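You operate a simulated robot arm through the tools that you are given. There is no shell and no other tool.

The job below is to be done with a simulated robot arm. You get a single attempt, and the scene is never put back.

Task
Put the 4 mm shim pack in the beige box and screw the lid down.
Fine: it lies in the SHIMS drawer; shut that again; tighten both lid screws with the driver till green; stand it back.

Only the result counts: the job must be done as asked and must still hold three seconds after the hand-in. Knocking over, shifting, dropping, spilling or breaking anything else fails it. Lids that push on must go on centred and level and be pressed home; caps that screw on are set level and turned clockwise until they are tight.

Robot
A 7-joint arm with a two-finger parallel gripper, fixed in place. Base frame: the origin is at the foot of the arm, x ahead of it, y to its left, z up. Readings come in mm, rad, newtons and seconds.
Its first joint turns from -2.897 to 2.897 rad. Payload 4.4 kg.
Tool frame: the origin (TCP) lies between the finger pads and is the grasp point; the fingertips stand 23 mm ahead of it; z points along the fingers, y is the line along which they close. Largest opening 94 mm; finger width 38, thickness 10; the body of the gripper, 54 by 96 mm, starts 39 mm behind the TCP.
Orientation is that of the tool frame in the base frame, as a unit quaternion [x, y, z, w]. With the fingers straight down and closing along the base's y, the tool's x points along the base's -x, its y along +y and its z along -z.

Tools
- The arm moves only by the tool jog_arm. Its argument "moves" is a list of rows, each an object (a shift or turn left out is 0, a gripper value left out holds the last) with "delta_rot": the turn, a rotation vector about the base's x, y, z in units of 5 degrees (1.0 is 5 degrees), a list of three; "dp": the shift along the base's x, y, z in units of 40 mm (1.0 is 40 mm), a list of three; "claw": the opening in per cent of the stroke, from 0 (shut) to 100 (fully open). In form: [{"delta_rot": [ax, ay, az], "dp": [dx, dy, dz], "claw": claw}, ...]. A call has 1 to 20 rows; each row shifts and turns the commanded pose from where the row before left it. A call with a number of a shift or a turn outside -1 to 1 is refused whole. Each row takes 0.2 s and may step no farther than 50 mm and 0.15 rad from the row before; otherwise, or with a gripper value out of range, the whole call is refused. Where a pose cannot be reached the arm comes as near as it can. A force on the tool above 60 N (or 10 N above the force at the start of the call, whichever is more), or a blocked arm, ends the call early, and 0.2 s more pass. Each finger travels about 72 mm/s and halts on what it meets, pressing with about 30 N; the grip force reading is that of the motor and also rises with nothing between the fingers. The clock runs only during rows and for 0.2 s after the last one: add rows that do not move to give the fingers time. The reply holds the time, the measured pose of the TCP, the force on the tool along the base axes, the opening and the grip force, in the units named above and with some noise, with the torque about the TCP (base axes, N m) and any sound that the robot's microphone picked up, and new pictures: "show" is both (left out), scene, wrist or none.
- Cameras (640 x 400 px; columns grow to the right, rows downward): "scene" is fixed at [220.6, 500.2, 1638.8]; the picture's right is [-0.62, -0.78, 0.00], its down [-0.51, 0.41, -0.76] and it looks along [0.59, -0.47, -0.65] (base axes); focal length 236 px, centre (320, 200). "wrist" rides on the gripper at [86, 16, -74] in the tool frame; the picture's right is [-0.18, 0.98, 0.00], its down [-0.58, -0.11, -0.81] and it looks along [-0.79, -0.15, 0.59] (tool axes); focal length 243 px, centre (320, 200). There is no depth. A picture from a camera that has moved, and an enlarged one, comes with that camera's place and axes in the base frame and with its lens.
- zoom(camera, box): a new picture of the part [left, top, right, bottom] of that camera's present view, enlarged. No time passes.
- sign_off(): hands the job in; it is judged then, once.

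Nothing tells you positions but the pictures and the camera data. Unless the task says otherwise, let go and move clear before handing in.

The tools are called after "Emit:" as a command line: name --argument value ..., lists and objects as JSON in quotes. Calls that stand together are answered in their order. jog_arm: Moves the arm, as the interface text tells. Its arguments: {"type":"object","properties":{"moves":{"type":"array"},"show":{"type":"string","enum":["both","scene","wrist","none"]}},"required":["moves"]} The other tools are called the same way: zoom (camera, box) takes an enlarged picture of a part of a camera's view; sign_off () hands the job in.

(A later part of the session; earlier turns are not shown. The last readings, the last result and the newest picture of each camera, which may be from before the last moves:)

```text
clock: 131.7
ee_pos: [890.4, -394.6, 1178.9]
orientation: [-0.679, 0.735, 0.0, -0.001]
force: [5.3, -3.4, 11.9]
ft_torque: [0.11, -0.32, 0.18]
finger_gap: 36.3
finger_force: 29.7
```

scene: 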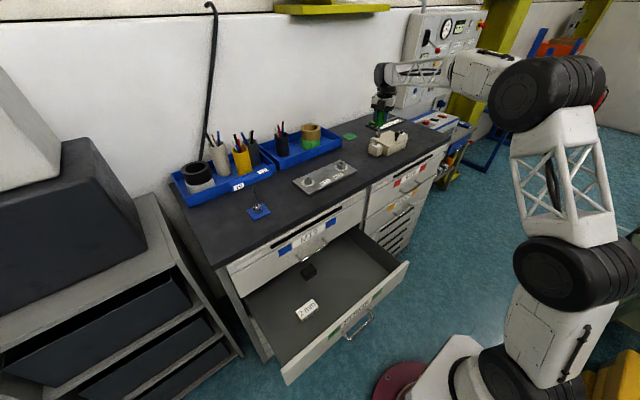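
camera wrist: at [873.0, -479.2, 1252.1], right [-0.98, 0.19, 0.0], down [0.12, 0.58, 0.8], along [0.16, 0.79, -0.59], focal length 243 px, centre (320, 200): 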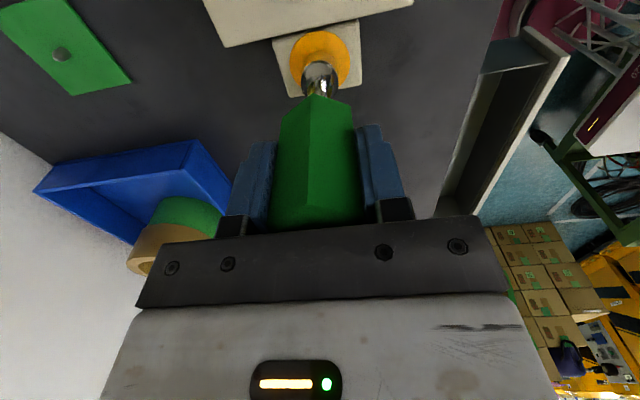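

Emit:
jog_arm --moves '[{"delta_rot": [0, 0, -0.5]}, {"delta_rot": [0, 0, -0.5]}, {}]' --show "none"

Emit:
zoom --camera "scene" --box '[371, 130, 387, 147]'

```text
clock: 132.5
ee_pos: [890.2, -394.8, 1178.6]
orientation: [-0.646, 0.763, 0.0, -0.001]
force: [13.4, -7.1, 18.9]
ft_torque: [-0.19, -0.88, 0.46]
finger_gap: 36.3
finger_force: 29.7
```

```text
16.00 times, centred on (379, 138) of scene
camera zoom: at [220.6, 500.2, 1638.8], right [-0.62, -0.78, 0.0], down [-0.51, 0.41, -0.76], along [0.59, -0.47, -0.65], focal length 3771 px, centre (-624, 1184)
```

zoom: 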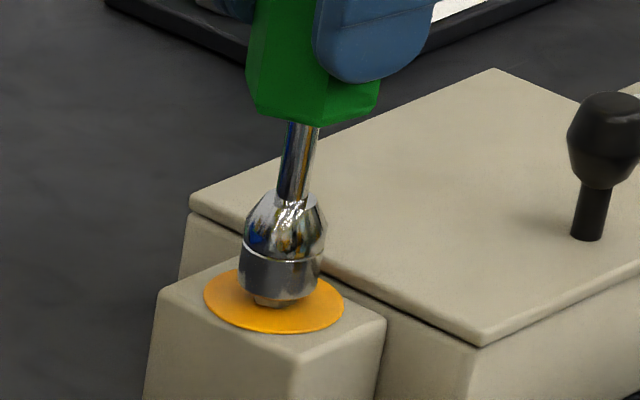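

Torque is building while only half seated. The free-fit angle was about 5° off nominal, so I'll back to ψ≈85° and seat fully first.

Emit:
jog_arm --moves '[{"delta_rot": [0, 0, 0.5]}, {"delta_rot": [0, 0, 0.4]}, {}]' --show "none"

```text
clock: 133.3
ee_pos: [890.2, -394.8, 1179.8]
orientation: [-0.676, 0.737, 0.0, -0.002]
force: [-0.2, -14.6, 18.4]
ft_torque: [-0.92, 0.06, -0.39]
finger_gap: 36.3
finger_force: 31.1
```

The socket is jammed at half depth. I'll raise off the head, check the driver in the grip, and re-seat more carefully.

Emit:
jog_arm --moves '[{"dp": [0, 0, 0.15]}, {"dp": [0, 0, 0.15]}, {}, {}]' --show "none"

Emit:
zoom --camera "wrist" --box '[290, 20, 350, 80]'

Emit:
zoom --camera "scene" --box '[371, 130, 387, 147]'

Emit:
zoom --camera "scene" --box '[360, 100, 400, 150]'

```text
clock: 134.3
ee_pos: [890.6, -395.9, 1189.3]
orientation: [-0.676, 0.737, 0.001, -0.001]
force: [-1.4, 0.9, -2.4]
ft_torque: [-0.01, -0.01, 0.0]
finger_gap: 36.2
finger_force: 29.5
```

```text
6.67 times, centred on (320, 50) of wrist
camera zoom: at [866.3, -479.8, 1262.3], right [-0.96, 0.27, 0.0], down [0.16, 0.57, 0.81], along [0.21, 0.78, -0.59], focal length 1618 px, centre (320, 1200)
```

zoom: 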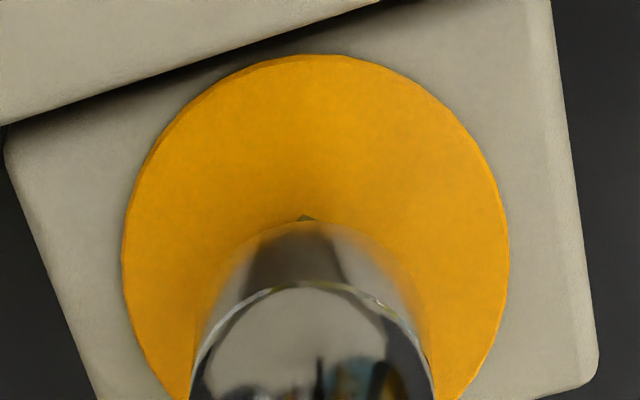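

```text
16.00 times, centred on (379, 138) of scene
camera zoom: at [220.6, 500.2, 1638.8], right [-0.62, -0.78, 0.0], down [-0.51, 0.41, -0.76], along [0.59, -0.47, -0.65], focal length 3771 px, centre (-624, 1184)
```

zoom: 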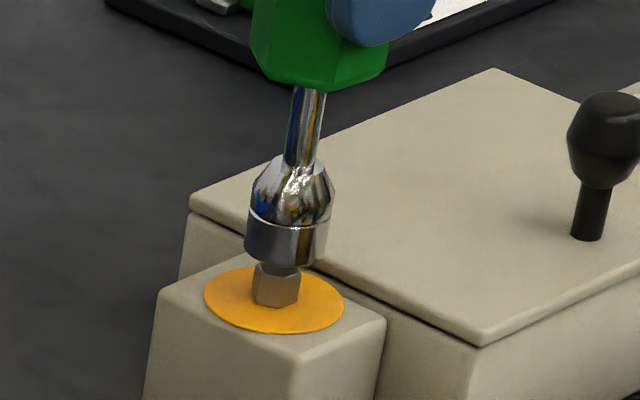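

```text
8.00 times, centred on (380, 125) of scene
camera zoom: at [220.6, 500.2, 1638.8], right [-0.62, -0.78, 0.0], down [-0.51, 0.41, -0.76], along [0.59, -0.47, -0.65], focal length 1885 px, centre (-160, 800)
```

zoom: 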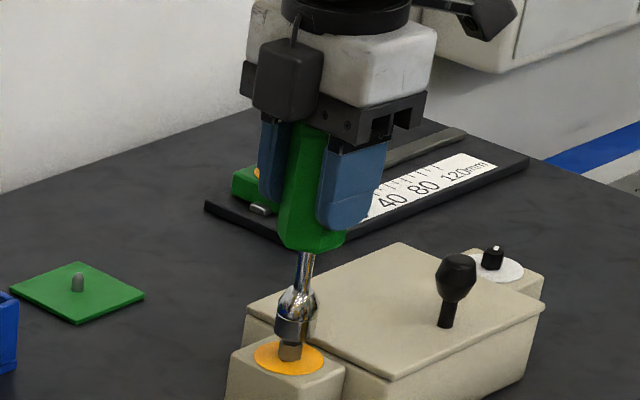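

By comparison with the first successful seating, the current position is about right. I'll lower in small steps with force checks.

Emit:
jog_arm --moves '[{"dp": [0, 0.01, -0.08]}, {"dp": [0, 0, -0.05]}, {}]' --show "none"

```text
clock: 135.1
ee_pos: [889.5, -394.1, 1184.4]
orientation: [-0.676, 0.737, 0.0, -0.002]
force: [0.3, 0.6, -1.6]
ft_torque: [-0.02, 0.0, 0.04]
finger_gap: 36.2
finger_force: 30.2
```

Emit:
jog_arm --moves '[{"dp": [0, 0, -0.05]}, {}]' --show "none"

Emit:
zoom --camera "scene" --box '[371, 130, 387, 147]'

Emit:
zoom --camera "wrist" --box '[290, 20, 350, 80]'

```text
clock: 135.7
ee_pos: [890.0, -394.0, 1180.9]
orientation: [-0.676, 0.737, 0.001, -0.001]
force: [-1.0, -0.1, -1.1]
ft_torque: [0.03, 0.03, -0.01]
finger_gap: 36.1
finger_force: 30.2
```

```text
16.00 times, centred on (379, 138) of scene
camera zoom: at [220.6, 500.2, 1638.8], right [-0.62, -0.78, 0.0], down [-0.51, 0.41, -0.76], along [0.59, -0.47, -0.65], focal length 3771 px, centre (-624, 1184)
```

zoom: 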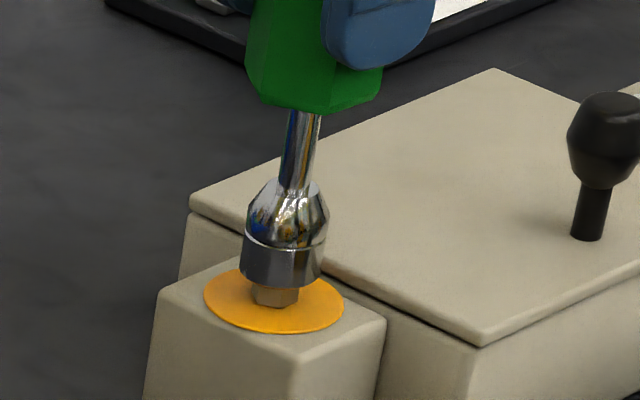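

```text
6.67 times, centred on (320, 50) of wrist
camera zoom: at [866.1, -478.9, 1255.2], right [-0.96, 0.27, 0.0], down [0.16, 0.57, 0.81], along [0.22, 0.78, -0.59], focal length 1618 px, centre (320, 1200)
```

zoom: 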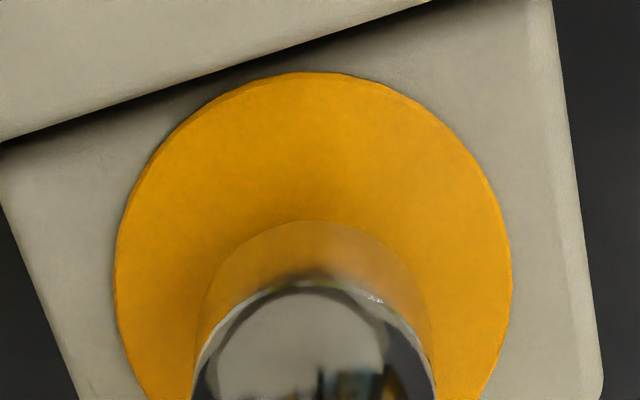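

Emit:
jog_arm --moves '[{"dp": [0, 0, -0.05]}, {}]' --show "none"

```text
clock: 136.3
ee_pos: [891.2, -394.0, 1181.4]
orientation: [-0.676, 0.737, 0.001, -0.002]
force: [-0.3, -0.7, -1.1]
ft_torque: [-0.02, -0.02, 0.0]
finger_gap: 36.0
finger_force: 30.1
```

Emit:
jog_arm --moves '[{"dp": [0, 0, -0.05]}, {}]' --show "none"

```text
clock: 136.9
ee_pos: [889.8, -394.6, 1178.3]
orientation: [-0.676, 0.737, -0.001, -0.001]
force: [8.2, -2.4, -0.1]
ft_torque: [0.66, -0.97, 0.01]
finger_gap: 36.2
finger_force: 29.6
```

Emit:
jog_arm --moves '[{"dp": [0.012, -0.003, 0]}, {"dp": [0, 0, -0.04]}, {}]' --show "none"

```text
clock: 137.7
ee_pos: [889.5, -394.8, 1178.7]
orientation: [-0.676, 0.737, 0.0, -0.001]
force: [-8.9, 5.2, 16.3]
ft_torque: [0.88, 0.54, -0.04]
finger_gap: 36.3
finger_force: 30.1
```

It blocks about 4–5 mm over the head, so I need the screw's exact hex angle. I'll lift, shift aside, and take a precise look at the head.

Emit:
jog_arm --moves '[{"dp": [0, 0, 0.2]}, {"dp": [0, 0, 0.5]}, {"dp": [0.9, 0, 0]}, {"dp": [0.2, 0, 0]}, {}]' --show "wrist"

```text
clock: 138.9
ee_pos: [936.0, -395.1, 1206.5]
orientation: [-0.675, 0.737, 0.002, -0.002]
force: [-0.4, 0.5, -1.2]
ft_torque: [-0.01, -0.01, -0.01]
finger_gap: 36.2
finger_force: 29.9
camera wrist: at [912.3, -480.0, 1279.6], right [-0.96, 0.27, 0.0], down [0.16, 0.57, 0.81], along [0.22, 0.78, -0.59], focal length 243 px, centre (320, 200)
```

wrist: 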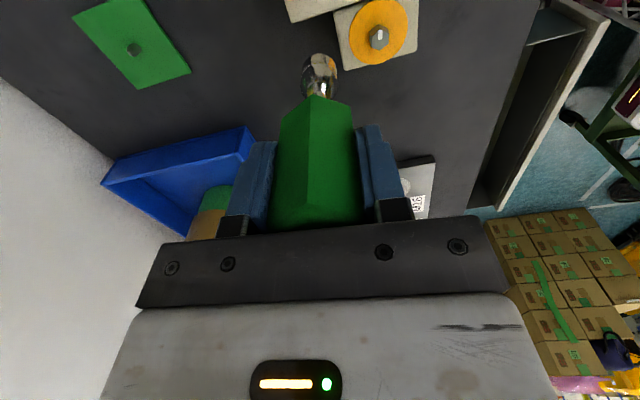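

Emit:
zoom --camera "wrist" --box '[367, 24, 391, 52]'

Emit:
zoom --camera "wrist" --box '[290, 40, 350, 110]'

```text
14.29 times, centred on (379, 38) of wrist
camera zoom: at [912.3, -480.0, 1279.6], right [-0.96, 0.27, 0.0], down [0.16, 0.57, 0.81], along [0.22, 0.78, -0.59], focal length 3466 px, centre (-523, 2514)
```

zoom: 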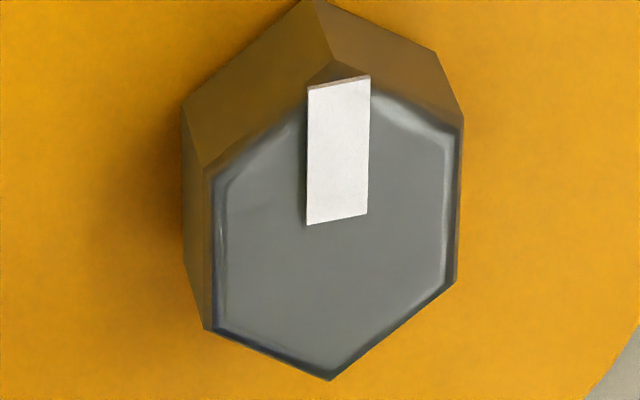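

```text
5.71 times, centred on (320, 75) of wrist
camera zoom: at [912.3, -480.0, 1279.6], right [-0.96, 0.27, 0.0], down [0.16, 0.57, 0.81], along [0.22, 0.78, -0.59], focal length 1386 px, centre (320, 914)
```

zoom: 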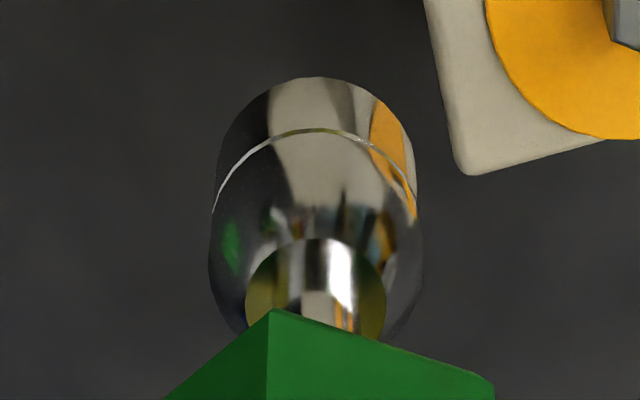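

The head's hex angle is now known precisely: vertices at 24.8°, so it has turned about 30° clockwise in total. The half-depth position does transmit torque, so I'll go back there, seat at ψ≈85°, and turn with light pressure while watching torque.

Emit:
jog_arm --moves '[{"dp": [-0.906, 0, 0]}, {"dp": [-0.2, 0.002, 0]}, {"dp": [0, 0, -0.3]}, {"dp": [0, 0, -0.2]}, {}, {}]' --show "none"

Emit:
zoom --camera "scene" --box '[371, 130, 387, 147]'

Emit:
zoom --camera "wrist" --box '[290, 20, 350, 80]'

```text
clock: 140.3
ee_pos: [893.2, -395.3, 1185.8]
orientation: [-0.675, 0.738, 0.0, -0.001]
force: [0.0, 0.2, -1.4]
ft_torque: [0.0, 0.01, 0.02]
finger_gap: 36.1
finger_force: 29.9
```

```text
16.00 times, centred on (379, 138) of scene
camera zoom: at [220.6, 500.2, 1638.8], right [-0.62, -0.78, 0.0], down [-0.51, 0.41, -0.76], along [0.59, -0.47, -0.65], focal length 3771 px, centre (-624, 1184)
```

zoom: 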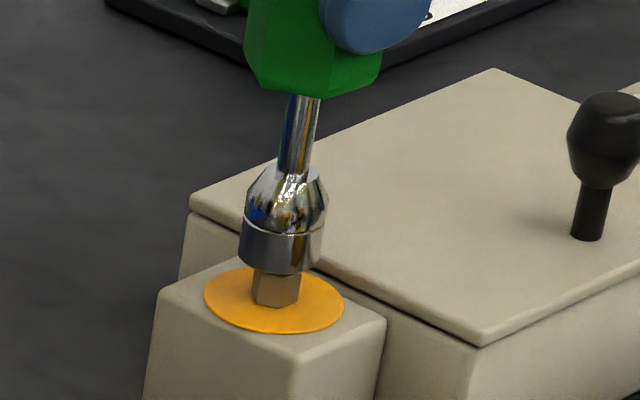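

```text
6.67 times, centred on (320, 50) of wrist
camera zoom: at [868.3, -480.0, 1259.1], right [-0.96, 0.27, 0.0], down [0.16, 0.57, 0.81], along [0.22, 0.78, -0.59], focal length 1618 px, centre (320, 1200)
```

zoom: 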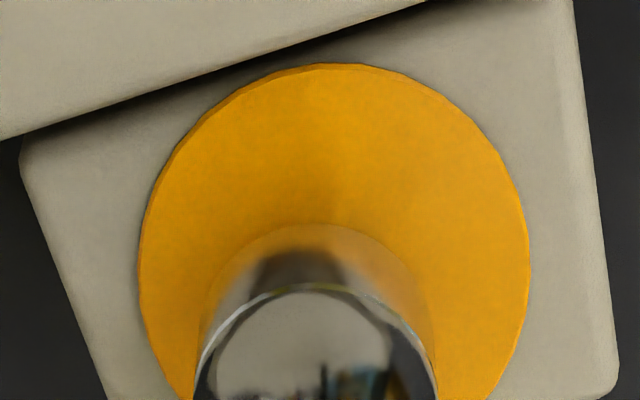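

Emit:
jog_arm --moves '[{"dp": [-0.058, 0.012, 0]}, {}, {}, {}]' --show "none"

Emit:
zoom --camera "scene" --box '[371, 130, 387, 147]'

Emit:
zoom --camera "wrist" --box '[290, 20, 350, 80]'

```text
clock: 141.3
ee_pos: [889.9, -395.5, 1186.0]
orientation: [-0.676, 0.737, 0.001, -0.002]
force: [-0.1, 0.1, -1.4]
ft_torque: [-0.01, 0.0, 0.02]
finger_gap: 36.3
finger_force: 30.2
```

```text
16.00 times, centred on (379, 138) of scene
camera zoom: at [220.6, 500.2, 1638.8], right [-0.62, -0.78, 0.0], down [-0.51, 0.41, -0.76], along [0.59, -0.47, -0.65], focal length 3771 px, centre (-624, 1184)
```

zoom: 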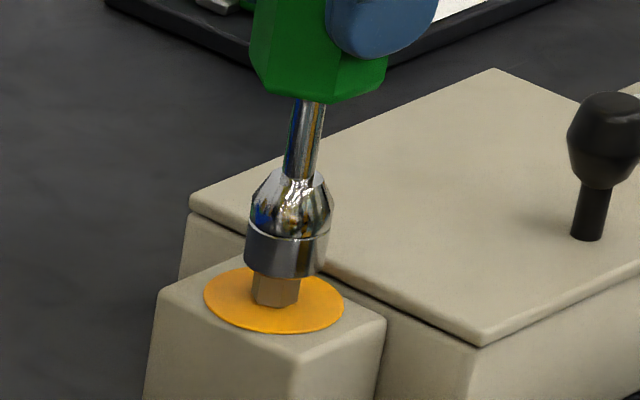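

```text
6.67 times, centred on (320, 50) of wrist
camera zoom: at [865.3, -479.2, 1258.9], right [-0.96, 0.27, 0.0], down [0.16, 0.57, 0.81], along [0.22, 0.78, -0.59], focal length 1618 px, centre (320, 1200)
```

zoom: 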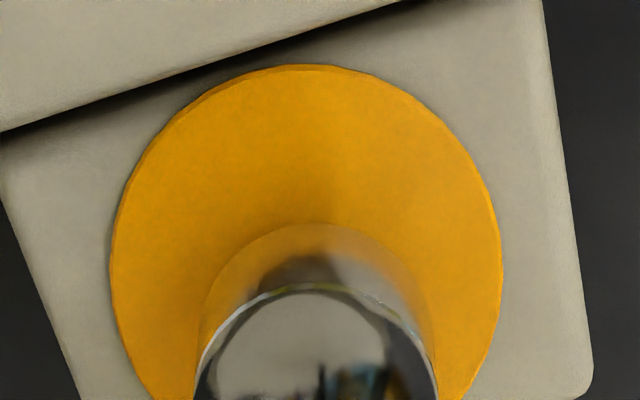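

Emit:
jog_arm --moves '[{"dp": [0.022, 0.003, -0.03]}, {"dp": [0, 0, -0.04]}, {}, {}]' --show "none"

Emit:
zoom --camera "scene" --box '[371, 130, 387, 147]'

Emit:
zoom --camera "wrist" --box '[290, 20, 350, 80]'

```text
clock: 142.3
ee_pos: [890.9, -394.4, 1183.1]
orientation: [-0.675, 0.738, 0.002, -0.002]
force: [0.0, -1.2, -1.6]
ft_torque: [-0.05, -0.03, 0.0]
finger_gap: 36.3
finger_force: 29.9
```

```text
16.00 times, centred on (379, 138) of scene
camera zoom: at [220.6, 500.2, 1638.8], right [-0.62, -0.78, 0.0], down [-0.51, 0.41, -0.76], along [0.59, -0.47, -0.65], focal length 3771 px, centre (-624, 1184)
```

zoom: 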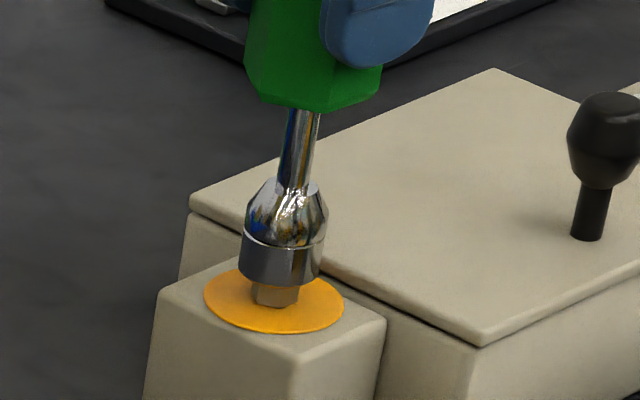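

```text
6.67 times, centred on (320, 50) of wrist
camera zoom: at [866.2, -478.5, 1255.8], right [-0.96, 0.27, 0.0], down [0.16, 0.57, 0.81], along [0.22, 0.78, -0.59], focal length 1618 px, centre (320, 1200)
```

zoom: 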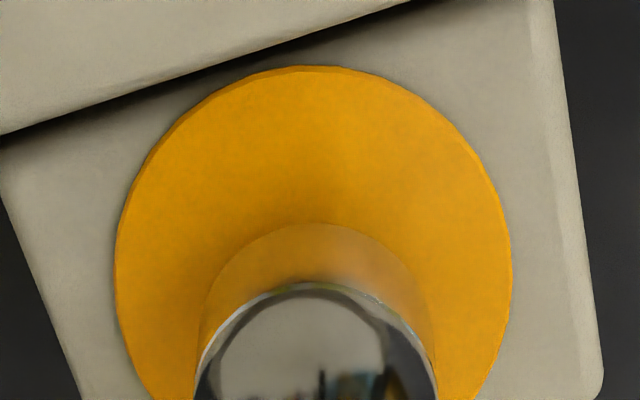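

Emit:
jog_arm --moves '[{"dp": [0, 0, -0.05]}, {"dp": [0, 0, -0.04]}, {}]' --show "none"

```text
clock: 143.1
ee_pos: [888.2, -393.1, 1179.0]
orientation: [-0.675, 0.738, 0.001, -0.002]
force: [0.0, 0.1, -0.6]
ft_torque: [0.04, -0.04, 0.0]
finger_gap: 35.8
finger_force: 30.3
```

Emit:
jog_arm --moves '[{"dp": [0, 0, -0.04]}, {}]' --show "none"

```text
clock: 143.7
ee_pos: [889.8, -393.6, 1178.8]
orientation: [-0.675, 0.738, 0.0, -0.001]
force: [14.5, -20.5, 3.7]
ft_torque: [-1.05, -1.06, -0.11]
finger_gap: 36.5
finger_force: 30.5
```

Emit:
jog_arm --moves '[{"dp": [0.015, -0.02, 0]}, {}]' --show "none"

```text
clock: 144.3
ee_pos: [889.8, -393.8, 1179.5]
orientation: [-0.676, 0.737, 0.0, -0.001]
force: [6.1, -17.5, 7.8]
ft_torque: [-0.65, -0.36, -0.16]
finger_gap: 36.2
finger_force: 29.7
```

Emit:
jog_arm --moves '[{"dp": [0.006, -0.02, -0.01]}, {}]' --show "none"

```text
clock: 144.9
ee_pos: [890.0, -394.3, 1178.8]
orientation: [-0.675, 0.738, 0.0, -0.001]
force: [-3.4, 2.0, 14.5]
ft_torque: [0.95, 0.17, -0.05]
finger_gap: 36.4
finger_force: 29.7
```

Lateral force is near zero with light downward pressure. I'll turn clockwise in small steps and watch torque and depth.

Emit:
jog_arm --moves '[{"delta_rot": [0, 0, -0.5]}, {}]' --show "none"

Emit:
jog_arm --moves '[{"delta_rot": [0, 0, -0.5]}, {}]' --show "none"

Emit:
jog_arm --moves '[{"delta_rot": [0, 0, -0.5]}, {}]' --show "none"

```text
clock: 145.5
ee_pos: [890.5, -394.8, 1179.0]
orientation: [-0.659, 0.752, -0.001, -0.002]
force: [11.3, 7.7, 19.8]
ft_torque: [0.94, -0.85, 0.42]
finger_gap: 36.0
finger_force: 30.0
```

```text
clock: 146.1
ee_pos: [889.9, -394.7, 1178.6]
orientation: [-0.642, 0.766, -0.001, -0.001]
force: [11.7, 11.9, 25.9]
ft_torque: [0.83, -0.72, 0.51]
finger_gap: 36.2
finger_force: 30.1
```

```text
clock: 146.7
ee_pos: [889.5, -394.7, 1179.2]
orientation: [-0.626, 0.78, -0.001, 0.0]
force: [17.2, 2.3, 30.1]
ft_torque: [-0.03, -1.08, 0.62]
finger_gap: 36.4
finger_force: 30.0
```

Emit:
zoom --camera "scene" --box '[371, 130, 387, 147]'

Emit:
zoom --camera "wrist" --box '[290, 20, 350, 80]'

```text
16.00 times, centred on (379, 138) of scene
camera zoom: at [220.6, 500.2, 1638.8], right [-0.62, -0.78, 0.0], down [-0.51, 0.41, -0.76], along [0.59, -0.47, -0.65], focal length 3771 px, centre (-624, 1184)
```

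zoom: 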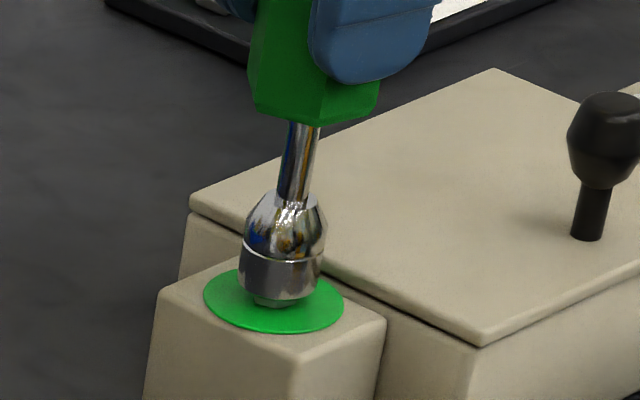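

```text
6.67 times, centred on (320, 50) of wrist
camera zoom: at [854.9, -475.6, 1251.3], right [-0.92, 0.39, 0.0], down [0.23, 0.55, 0.81], along [0.32, 0.74, -0.59], focal length 1618 px, centre (320, 1200)
```

zoom: 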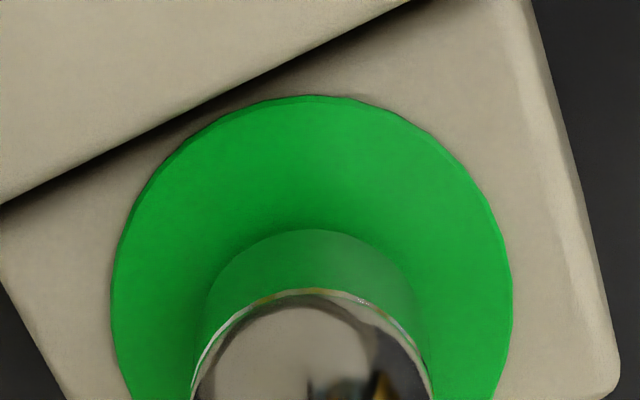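

The first screw is green. I'll lift the driver straight off it.

Emit:
jog_arm --moves '[{"dp": [0, 0, 0.05]}, {"dp": [0, 0, 0.1]}, {"dp": [0, 0, 0.3]}, {"dp": [0, 0, 0.4]}, {}]' --show "wrist"

Emit:
zoom --camera "scene" --box '[365, 115, 411, 150]'

Emit:
zoom --camera "wrist" --box '[290, 20, 350, 90]'

```text
clock: 147.9
ee_pos: [889.2, -394.7, 1210.6]
orientation: [-0.626, 0.78, 0.001, -0.002]
force: [0.3, 0.6, -1.2]
ft_torque: [0.01, 0.0, 0.02]
finger_gap: 35.9
finger_force: 29.3
camera wrist: at [855.5, -475.9, 1283.6], right [-0.92, 0.39, 0.0], down [0.24, 0.54, 0.81], along [0.31, 0.74, -0.59], focal length 243 px, centre (320, 200)
```

wrist: 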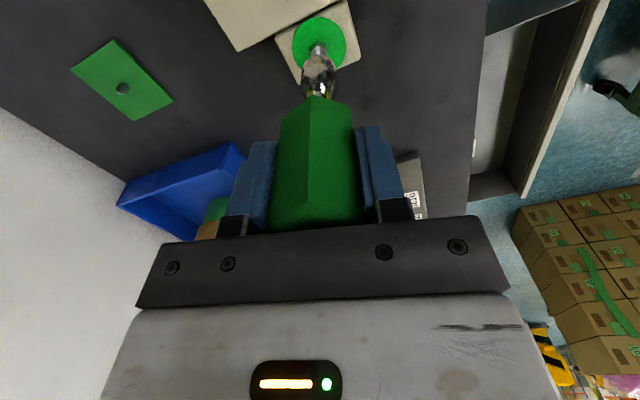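

```text
11.43 times, centred on (388, 132) of scene
camera zoom: at [220.6, 500.2, 1638.8], right [-0.62, -0.78, 0.0], down [-0.51, 0.41, -0.76], along [0.59, -0.47, -0.65], focal length 2693 px, centre (-457, 971)
```

zoom: 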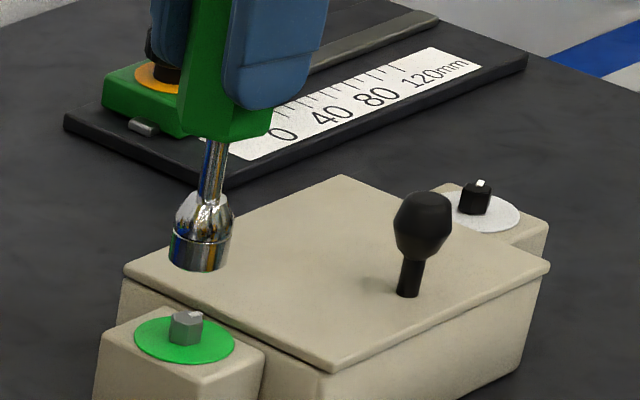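

```text
5.71 times, centred on (320, 55) of wrist
camera zoom: at [855.5, -475.9, 1283.6], right [-0.92, 0.39, 0.0], down [0.24, 0.54, 0.81], along [0.31, 0.74, -0.59], focal length 1386 px, centre (320, 1029)
```

zoom: 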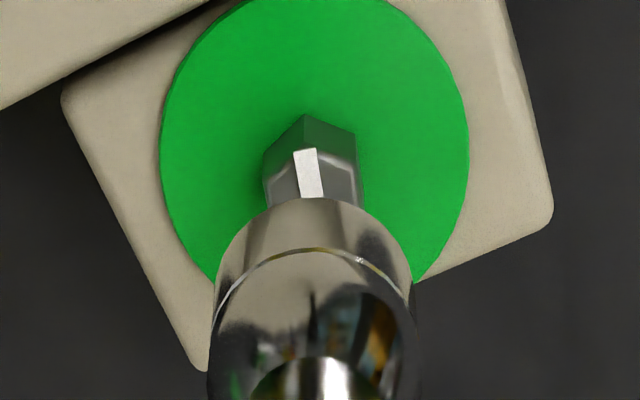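

The first screw stays green. Now I'll go over to the second (black) screw, staying high past the lid knob, and view its head from the side.

Emit:
jog_arm --moves '[{"dp": [0, 0, 0.9]}, {"dp": [0.3, -0.9, 0]}, {"dp": [0.3, -0.9, 0]}, {"dp": [0.3, -0.9, 0]}, {"dp": [0.2, -0.9, 0]}, {"dp": [0, -0.9, 0]}, {"dp": [0, -0.75, 0]}, {"dp": [0, 0, -0.9]}, {}, {}]'

```text
clock: 150.1
ee_pos: [935.1, -605.8, 1210.9]
orientation: [-0.626, 0.78, 0.001, -0.003]
force: [0.5, -0.1, -2.3]
ft_torque: [-0.02, 0.01, 0.0]
finger_gap: 36.4
finger_force: 30.3
camera wrist: at [900.0, -687.0, 1283.9], right [-0.92, 0.39, 0.0], down [0.23, 0.54, 0.81], along [0.31, 0.74, -0.59], focal length 243 px, centre (320, 200)
```

scene: 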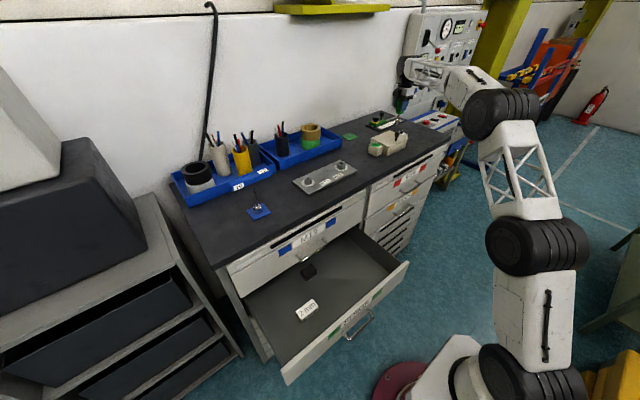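
wrist: 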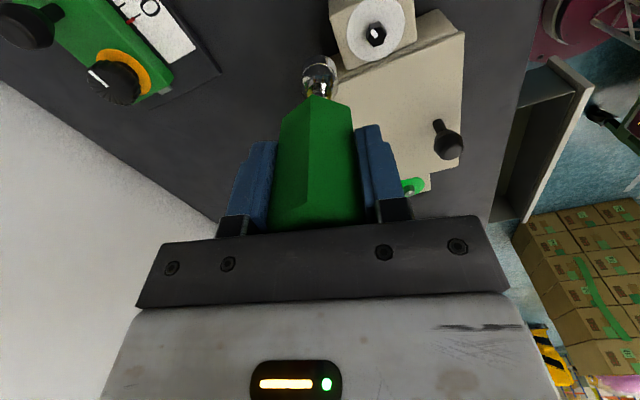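

Emit:
zoom --camera "wrist" --box '[362, 20, 390, 54]'

Emit:
zoom --camera "scene" --box '[390, 115, 412, 142]'

```text
11.76 times, centred on (376, 37) of wrist
camera zoom: at [900.0, -687.0, 1283.9], right [-0.92, 0.39, 0.0], down [0.23, 0.54, 0.81], along [0.31, 0.74, -0.59], focal length 2854 px, centre (-339, 2118)
```

zoom: 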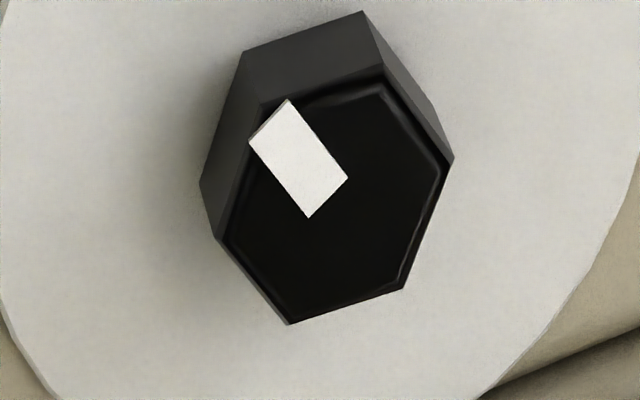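

```text
14.81 times, centred on (401, 128) of scene
camera zoom: at [220.6, 500.2, 1638.8], right [-0.62, -0.78, 0.0], down [-0.51, 0.41, -0.76], along [0.59, -0.47, -0.65], focal length 3491 px, centre (-880, 1259)
```

zoom: 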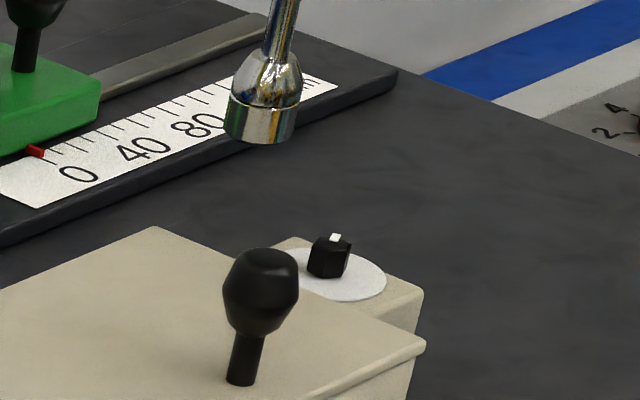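

The black screw is at about (889.9, -603.3) with its hex vertices at 53.7°. I'll use ψ≈54°, which gives well-separated camera views, and position above it.

Emit:
jog_arm --moves '[{"dp": [-0.4, 0.05, 0], "delta_rot": [0, 0, -1]}, {"dp": [-0.4, 0.05, 0], "delta_rot": [0, 0, -1]}, {"dp": [-0.32, 0.005, 0], "delta_rot": [0, 0, -1]}, {"delta_rot": [0, 0, -1]}, {"delta_rot": [0, 0, -0.76]}, {"dp": [0, 0, -0.3]}, {}, {}]' --show "none"

Emit:
zoom --camera "scene" --box '[393, 121, 409, 138]'

Emit:
zoom --camera "wrist" --box '[290, 20, 350, 80]'

```text
clock: 151.9
ee_pos: [890.2, -602.1, 1199.2]
orientation: [-0.452, 0.892, 0.001, -0.003]
force: [-0.5, 0.5, -1.0]
ft_torque: [0.01, 0.0, 0.02]
finger_gap: 36.1
finger_force: 30.1
```

```text
16.00 times, centred on (401, 130) of scene
camera zoom: at [220.6, 500.2, 1638.8], right [-0.62, -0.78, 0.0], down [-0.51, 0.41, -0.76], along [0.59, -0.47, -0.65], focal length 3771 px, centre (-976, 1328)
```

zoom: 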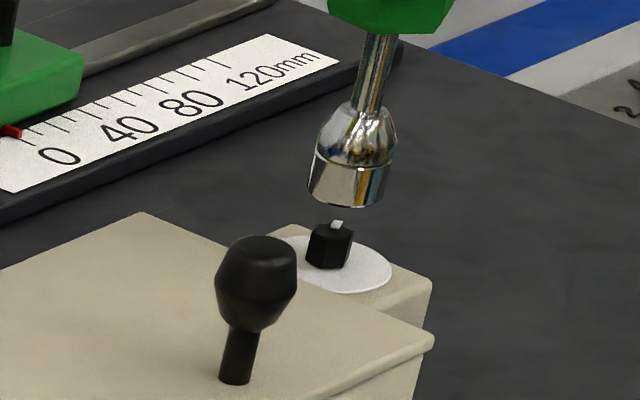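

```text
6.67 times, centred on (320, 50) of wrist
camera zoom: at [825.9, -661.8, 1271.6], right [-0.68, 0.73, 0.0], down [0.43, 0.4, 0.81], along [0.59, 0.55, -0.59], focal length 1618 px, centre (320, 1200)
```

zoom: 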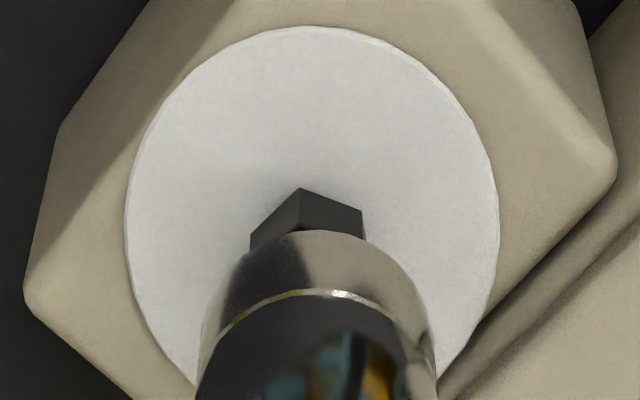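

Emit:
jog_arm --moves '[{"dp": [0.037, 0.018, -0.15]}, {"dp": [0, 0, -0.17]}, {}, {}]' --show "none"

Emit:
zoom --camera "scene" --box '[393, 121, 409, 138]'

Emit:
zoom --camera "wrist" --box '[290, 20, 350, 80]'

```text
clock: 152.9
ee_pos: [891.9, -599.3, 1187.0]
orientation: [-0.452, 0.892, 0.001, -0.001]
force: [0.1, 0.3, -0.9]
ft_torque: [0.03, 0.01, 0.03]
finger_gap: 36.2
finger_force: 29.9
```

```text
16.00 times, centred on (401, 130) of scene
camera zoom: at [220.6, 500.2, 1638.8], right [-0.62, -0.78, 0.0], down [-0.51, 0.41, -0.76], along [0.59, -0.47, -0.65], focal length 3771 px, centre (-976, 1328)
```

zoom: 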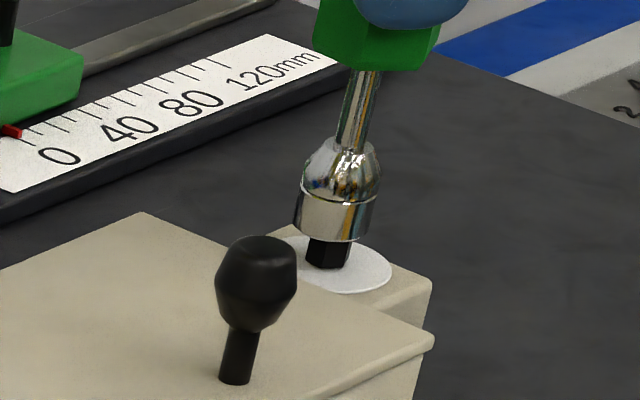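

```text
6.67 times, centred on (320, 50) of wrist
camera zoom: at [827.3, -659.9, 1259.5], right [-0.68, 0.73, 0.0], down [0.43, 0.4, 0.81], along [0.59, 0.55, -0.59], focal length 1618 px, centre (320, 1200)
```

zoom: 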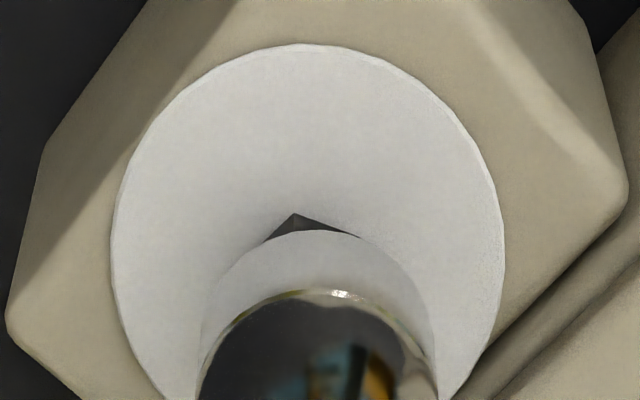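

Emit:
jog_arm --moves '[{"dp": [0.003, -0.032, 0]}, {}, {}, {}]' --show "none"

Emit:
zoom --camera "scene" --box '[393, 121, 409, 138]'

Emit:
zoom --camera "wrist" --box '[290, 20, 350, 80]'

```text
clock: 153.9
ee_pos: [891.7, -602.1, 1186.5]
orientation: [-0.451, 0.892, 0.001, -0.002]
force: [0.4, -0.4, -1.5]
ft_torque: [0.01, 0.02, -0.02]
finger_gap: 36.0
finger_force: 30.4
```

```text
16.00 times, centred on (401, 130) of scene
camera zoom: at [220.6, 500.2, 1638.8], right [-0.62, -0.78, 0.0], down [-0.51, 0.41, -0.76], along [0.59, -0.47, -0.65], focal length 3771 px, centre (-976, 1328)
```

zoom: 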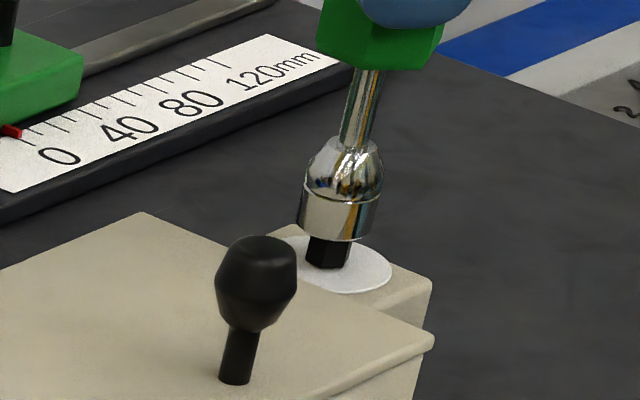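

```text
6.67 times, centred on (320, 50) of wrist
camera zoom: at [827.0, -661.4, 1259.5], right [-0.68, 0.73, 0.0], down [0.43, 0.4, 0.81], along [0.59, 0.55, -0.59], focal length 1618 px, centre (320, 1200)
```

zoom: 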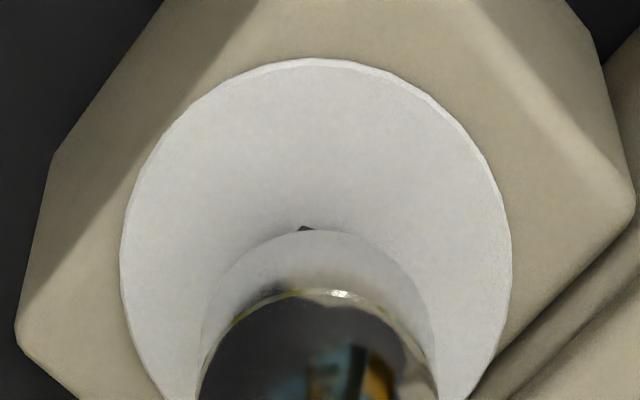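

Aligned the same way as the successful seating. I'll lower in small steps with force checks.

Emit:
jog_arm --moves '[{"dp": [0, 0, -0.05]}, {"dp": [0, 0, -0.05]}, {}]' --show "none"

```text
clock: 154.7
ee_pos: [891.5, -601.3, 1182.0]
orientation: [-0.451, 0.893, 0.0, -0.001]
force: [-0.9, -0.1, -1.5]
ft_torque: [-0.01, -0.03, 0.0]
finger_gap: 36.0
finger_force: 30.1
```

Emit:
jog_arm --moves '[{"dp": [0, 0, -0.05]}, {}]' --show "none"

```text
clock: 155.3
ee_pos: [890.5, -601.4, 1181.3]
orientation: [-0.451, 0.893, 0.001, -0.001]
force: [10.3, -3.7, -1.0]
ft_torque: [-0.99, -0.63, -0.01]
finger_gap: 36.3
finger_force: 30.3
```

Emit:
jog_arm --moves '[{"dp": [0.013, -0.005, 0]}, {}]' --show "none"

```text
clock: 155.9
ee_pos: [891.0, -601.4, 1180.0]
orientation: [-0.452, 0.892, 0.002, -0.002]
force: [-5.3, 1.8, -2.3]
ft_torque: [-0.5, 0.51, -0.03]
finger_gap: 36.4
finger_force: 29.6
```

Emit:
jog_arm --moves '[{"dp": [-0.004, 0.001, -0.04]}, {}]' --show "none"

```text
clock: 156.5
ee_pos: [890.3, -601.0, 1179.7]
orientation: [-0.452, 0.892, 0.001, -0.001]
force: [8.3, -2.3, 5.4]
ft_torque: [-0.54, -0.39, 0.05]
finger_gap: 36.7
finger_force: 30.5
```

Emit:
jog_arm --moves '[{"dp": [0.006, -0.002, -0.025]}, {}]' --show "none"

```text
clock: 157.1
ee_pos: [891.2, -600.8, 1179.0]
orientation: [-0.451, 0.892, 0.0, -0.001]
force: [7.5, 1.4, 18.3]
ft_torque: [-0.04, -0.23, -0.02]
finger_gap: 36.2
finger_force: 30.3
```

Seated with light pressure. I'll turn clockwise in small steps.

Emit:
jog_arm --moves '[{"delta_rot": [0, 0, -0.5]}, {"delta_rot": [0, 0, -0.5]}, {}]' --show "none"

Emit:
zoom --camera "scene" --box '[393, 121, 409, 138]'

```text
clock: 157.9
ee_pos: [890.5, -601.9, 1179.0]
orientation: [-0.412, 0.911, 0.001, -0.001]
force: [10.0, -1.7, 24.5]
ft_torque: [-0.5, -0.42, -0.03]
finger_gap: 36.2
finger_force: 29.8
```

```text
16.00 times, centred on (401, 130) of scene
camera zoom: at [220.6, 500.2, 1638.8], right [-0.62, -0.78, 0.0], down [-0.51, 0.41, -0.76], along [0.59, -0.47, -0.65], focal length 3771 px, centre (-976, 1328)
```

zoom: 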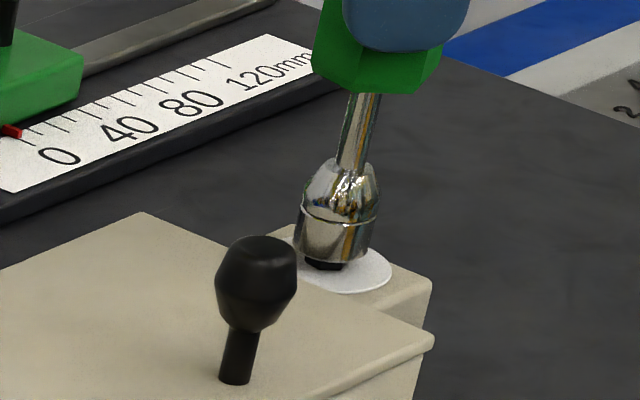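

Emit:
jog_arm --moves '[{"dp": [0.004, -0.002, 0.008], "delta_rot": [0, 0, -0.5]}, {"dp": [0.001, -0.002, 0], "delta_rot": [0, 0, -0.5]}, {"dp": [0.001, -0.002, 0], "delta_rot": [0, 0, -0.5]}, {}]' --show "none"

Emit:
zoom --camera "scene" --box '[393, 121, 409, 138]'

```text
clock: 158.9
ee_pos: [891.6, -601.0, 1179.6]
orientation: [-0.352, 0.936, 0.0, -0.002]
force: [-3.9, -4.5, 28.0]
ft_torque: [-0.64, 0.57, -0.06]
finger_gap: 36.3
finger_force: 30.1
```

```text
16.00 times, centred on (401, 130) of scene
camera zoom: at [220.6, 500.2, 1638.8], right [-0.62, -0.78, 0.0], down [-0.51, 0.41, -0.76], along [0.59, -0.47, -0.65], focal length 3771 px, centre (-976, 1328)
```

zoom: 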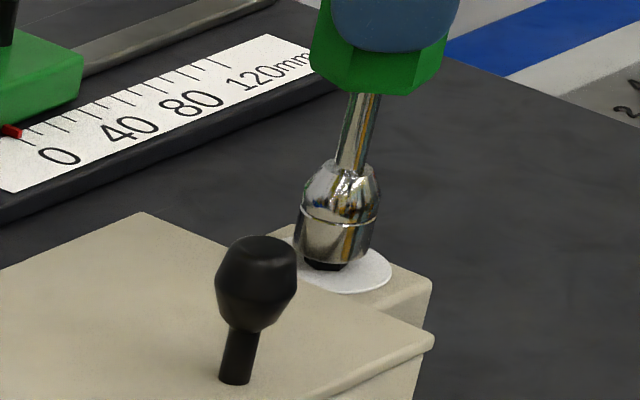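

Emit:
jog_arm --moves '[{"dp": [-0.002, -0.006, 0.012], "delta_rot": [0, 0, -0.5]}, {"dp": [0.002, -0.002, 0], "delta_rot": [0, 0, -0.5]}, {"dp": [0.001, -0.002, 0], "delta_rot": [0, 0, -0.5]}, {}]' --show "none"

Emit:
zoom --camera "scene" --box '[393, 121, 409, 138]'

```text
clock: 159.9
ee_pos: [892.1, -601.9, 1178.6]
orientation: [-0.29, 0.957, 0.001, -0.001]
force: [2.1, 5.0, 20.3]
ft_torque: [0.36, -0.2, -0.02]
finger_gap: 36.1
finger_force: 29.7
```

```text
16.00 times, centred on (401, 130) of scene
camera zoom: at [220.6, 500.2, 1638.8], right [-0.62, -0.78, 0.0], down [-0.51, 0.41, -0.76], along [0.59, -0.47, -0.65], focal length 3771 px, centre (-976, 1328)
```

zoom: 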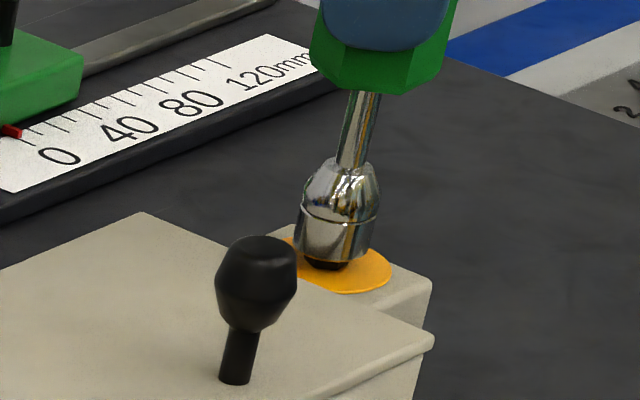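

Amber now. I'll continue in small steps, watching the torque.

Emit:
jog_arm --moves '[{"dp": [0.002, -0.001, 0], "delta_rot": [0, 0, -0.5]}, {"dp": [0.001, -0.002, 0], "delta_rot": [0, 0, -0.5]}, {}]' --show "none"

Emit:
zoom --camera "scene" --box '[393, 121, 409, 138]'

```text
clock: 160.7
ee_pos: [892.0, -602.0, 1178.2]
orientation: [-0.248, 0.969, 0.002, -0.001]
force: [6.8, 8.5, 15.9]
ft_torque: [0.38, -0.52, 0.08]
finger_gap: 35.9
finger_force: 30.6
```

```text
16.00 times, centred on (401, 130) of scene
camera zoom: at [220.6, 500.2, 1638.8], right [-0.62, -0.78, 0.0], down [-0.51, 0.41, -0.76], along [0.59, -0.47, -0.65], focal length 3771 px, centre (-976, 1328)
```

zoom: 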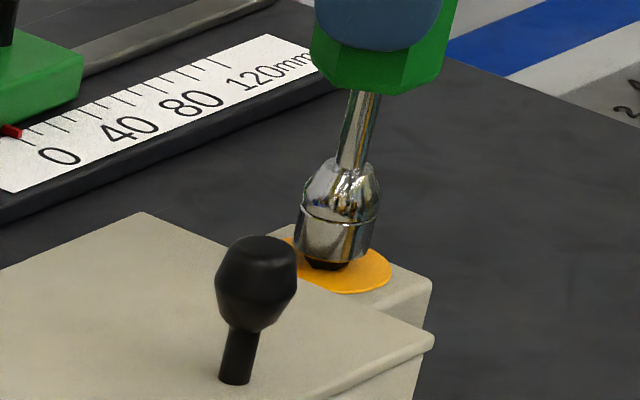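

Emit:
jog_arm --moves '[{"dp": [0.005, 0.004, -0.005], "delta_rot": [0, 0, -0.5]}, {"dp": [0.001, -0.001, 0], "delta_rot": [0, 0, -0.5]}, {}]' --show "none"

Emit:
zoom --camera "scene" --box '[393, 121, 409, 138]'

```text
clock: 161.5
ee_pos: [891.8, -601.6, 1177.4]
orientation: [-0.206, 0.979, 0.001, -0.001]
force: [12.7, 2.2, 17.0]
ft_torque: [-0.18, -0.78, 0.31]
finger_gap: 36.1
finger_force: 30.4
```

```text
16.00 times, centred on (401, 130) of scene
camera zoom: at [220.6, 500.2, 1638.8], right [-0.62, -0.78, 0.0], down [-0.51, 0.41, -0.76], along [0.59, -0.47, -0.65], focal length 3771 px, centre (-976, 1328)
```

zoom: 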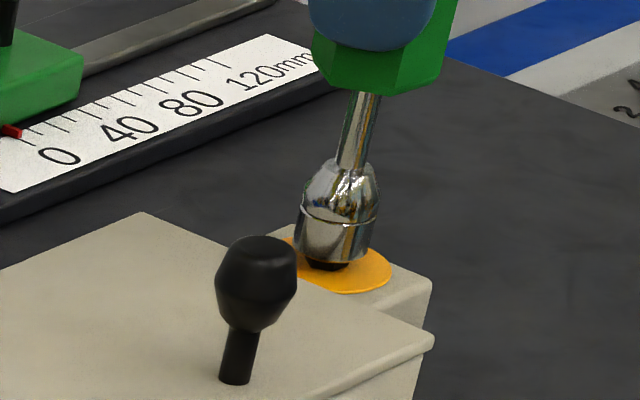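

Emit:
jog_arm --moves '[{"dp": [0.008, 0, 0], "delta_rot": [0, 0, -0.5]}, {}]' --show "none"

Emit:
zoom --camera "scene" --box '[393, 121, 409, 138]'

```text
clock: 162.1
ee_pos: [891.8, -601.9, 1179.0]
orientation: [-0.183, 0.983, 0.001, -0.002]
force: [8.7, 1.0, 12.8]
ft_torque: [-0.43, -0.45, 0.33]
finger_gap: 36.6
finger_force: 30.3
```

```text
16.00 times, centred on (401, 130) of scene
camera zoom: at [220.6, 500.2, 1638.8], right [-0.62, -0.78, 0.0], down [-0.51, 0.41, -0.76], along [0.59, -0.47, -0.65], focal length 3771 px, centre (-976, 1328)
```

zoom: 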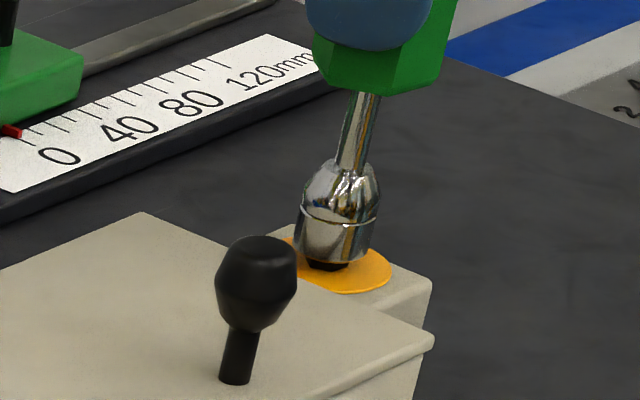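

Emit:
jog_arm --moves '[{"dp": [0.006, 0, -0.005], "delta_rot": [0, 0, -0.5]}, {}]' --show "none"

Emit:
zoom --camera "scene" --box '[393, 121, 409, 138]'

```text
clock: 162.7
ee_pos: [891.7, -601.5, 1178.6]
orientation: [-0.162, 0.987, 0.002, -0.001]
force: [1.7, 3.7, 10.0]
ft_torque: [-0.18, 0.18, 0.45]
finger_gap: 36.3
finger_force: 30.0
```

```text
16.00 times, centred on (401, 130) of scene
camera zoom: at [220.6, 500.2, 1638.8], right [-0.62, -0.78, 0.0], down [-0.51, 0.41, -0.76], along [0.59, -0.47, -0.65], focal length 3771 px, centre (-976, 1328)
```

zoom: 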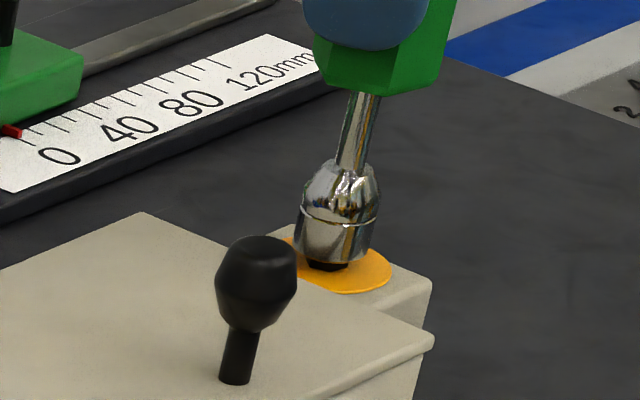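

Emit:
jog_arm --moves '[{"dp": [0.001, 0, -0.008], "delta_rot": [0, 0, -0.5]}, {}]' --show "none"

Emit:
zoom --camera "scene" --box '[393, 121, 409, 138]'

```text
clock: 163.3
ee_pos: [892.2, -602.8, 1178.2]
orientation: [-0.14, 0.99, 0.001, -0.001]
force: [3.1, 2.1, 12.2]
ft_torque: [-0.08, 0.18, 0.65]
finger_gap: 36.2
finger_force: 29.7
```

```text
16.00 times, centred on (401, 130) of scene
camera zoom: at [220.6, 500.2, 1638.8], right [-0.62, -0.78, 0.0], down [-0.51, 0.41, -0.76], along [0.59, -0.47, -0.65], focal length 3771 px, centre (-976, 1328)
```

zoom: 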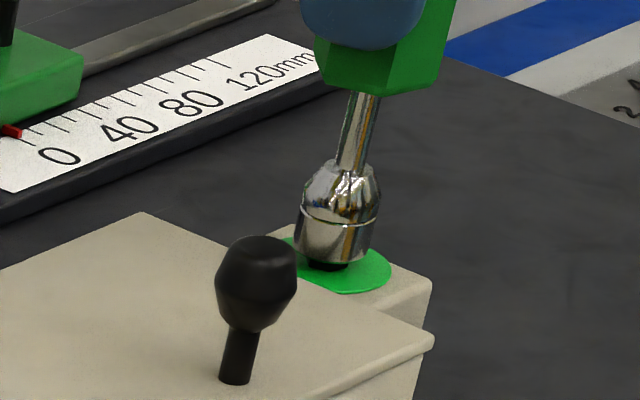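

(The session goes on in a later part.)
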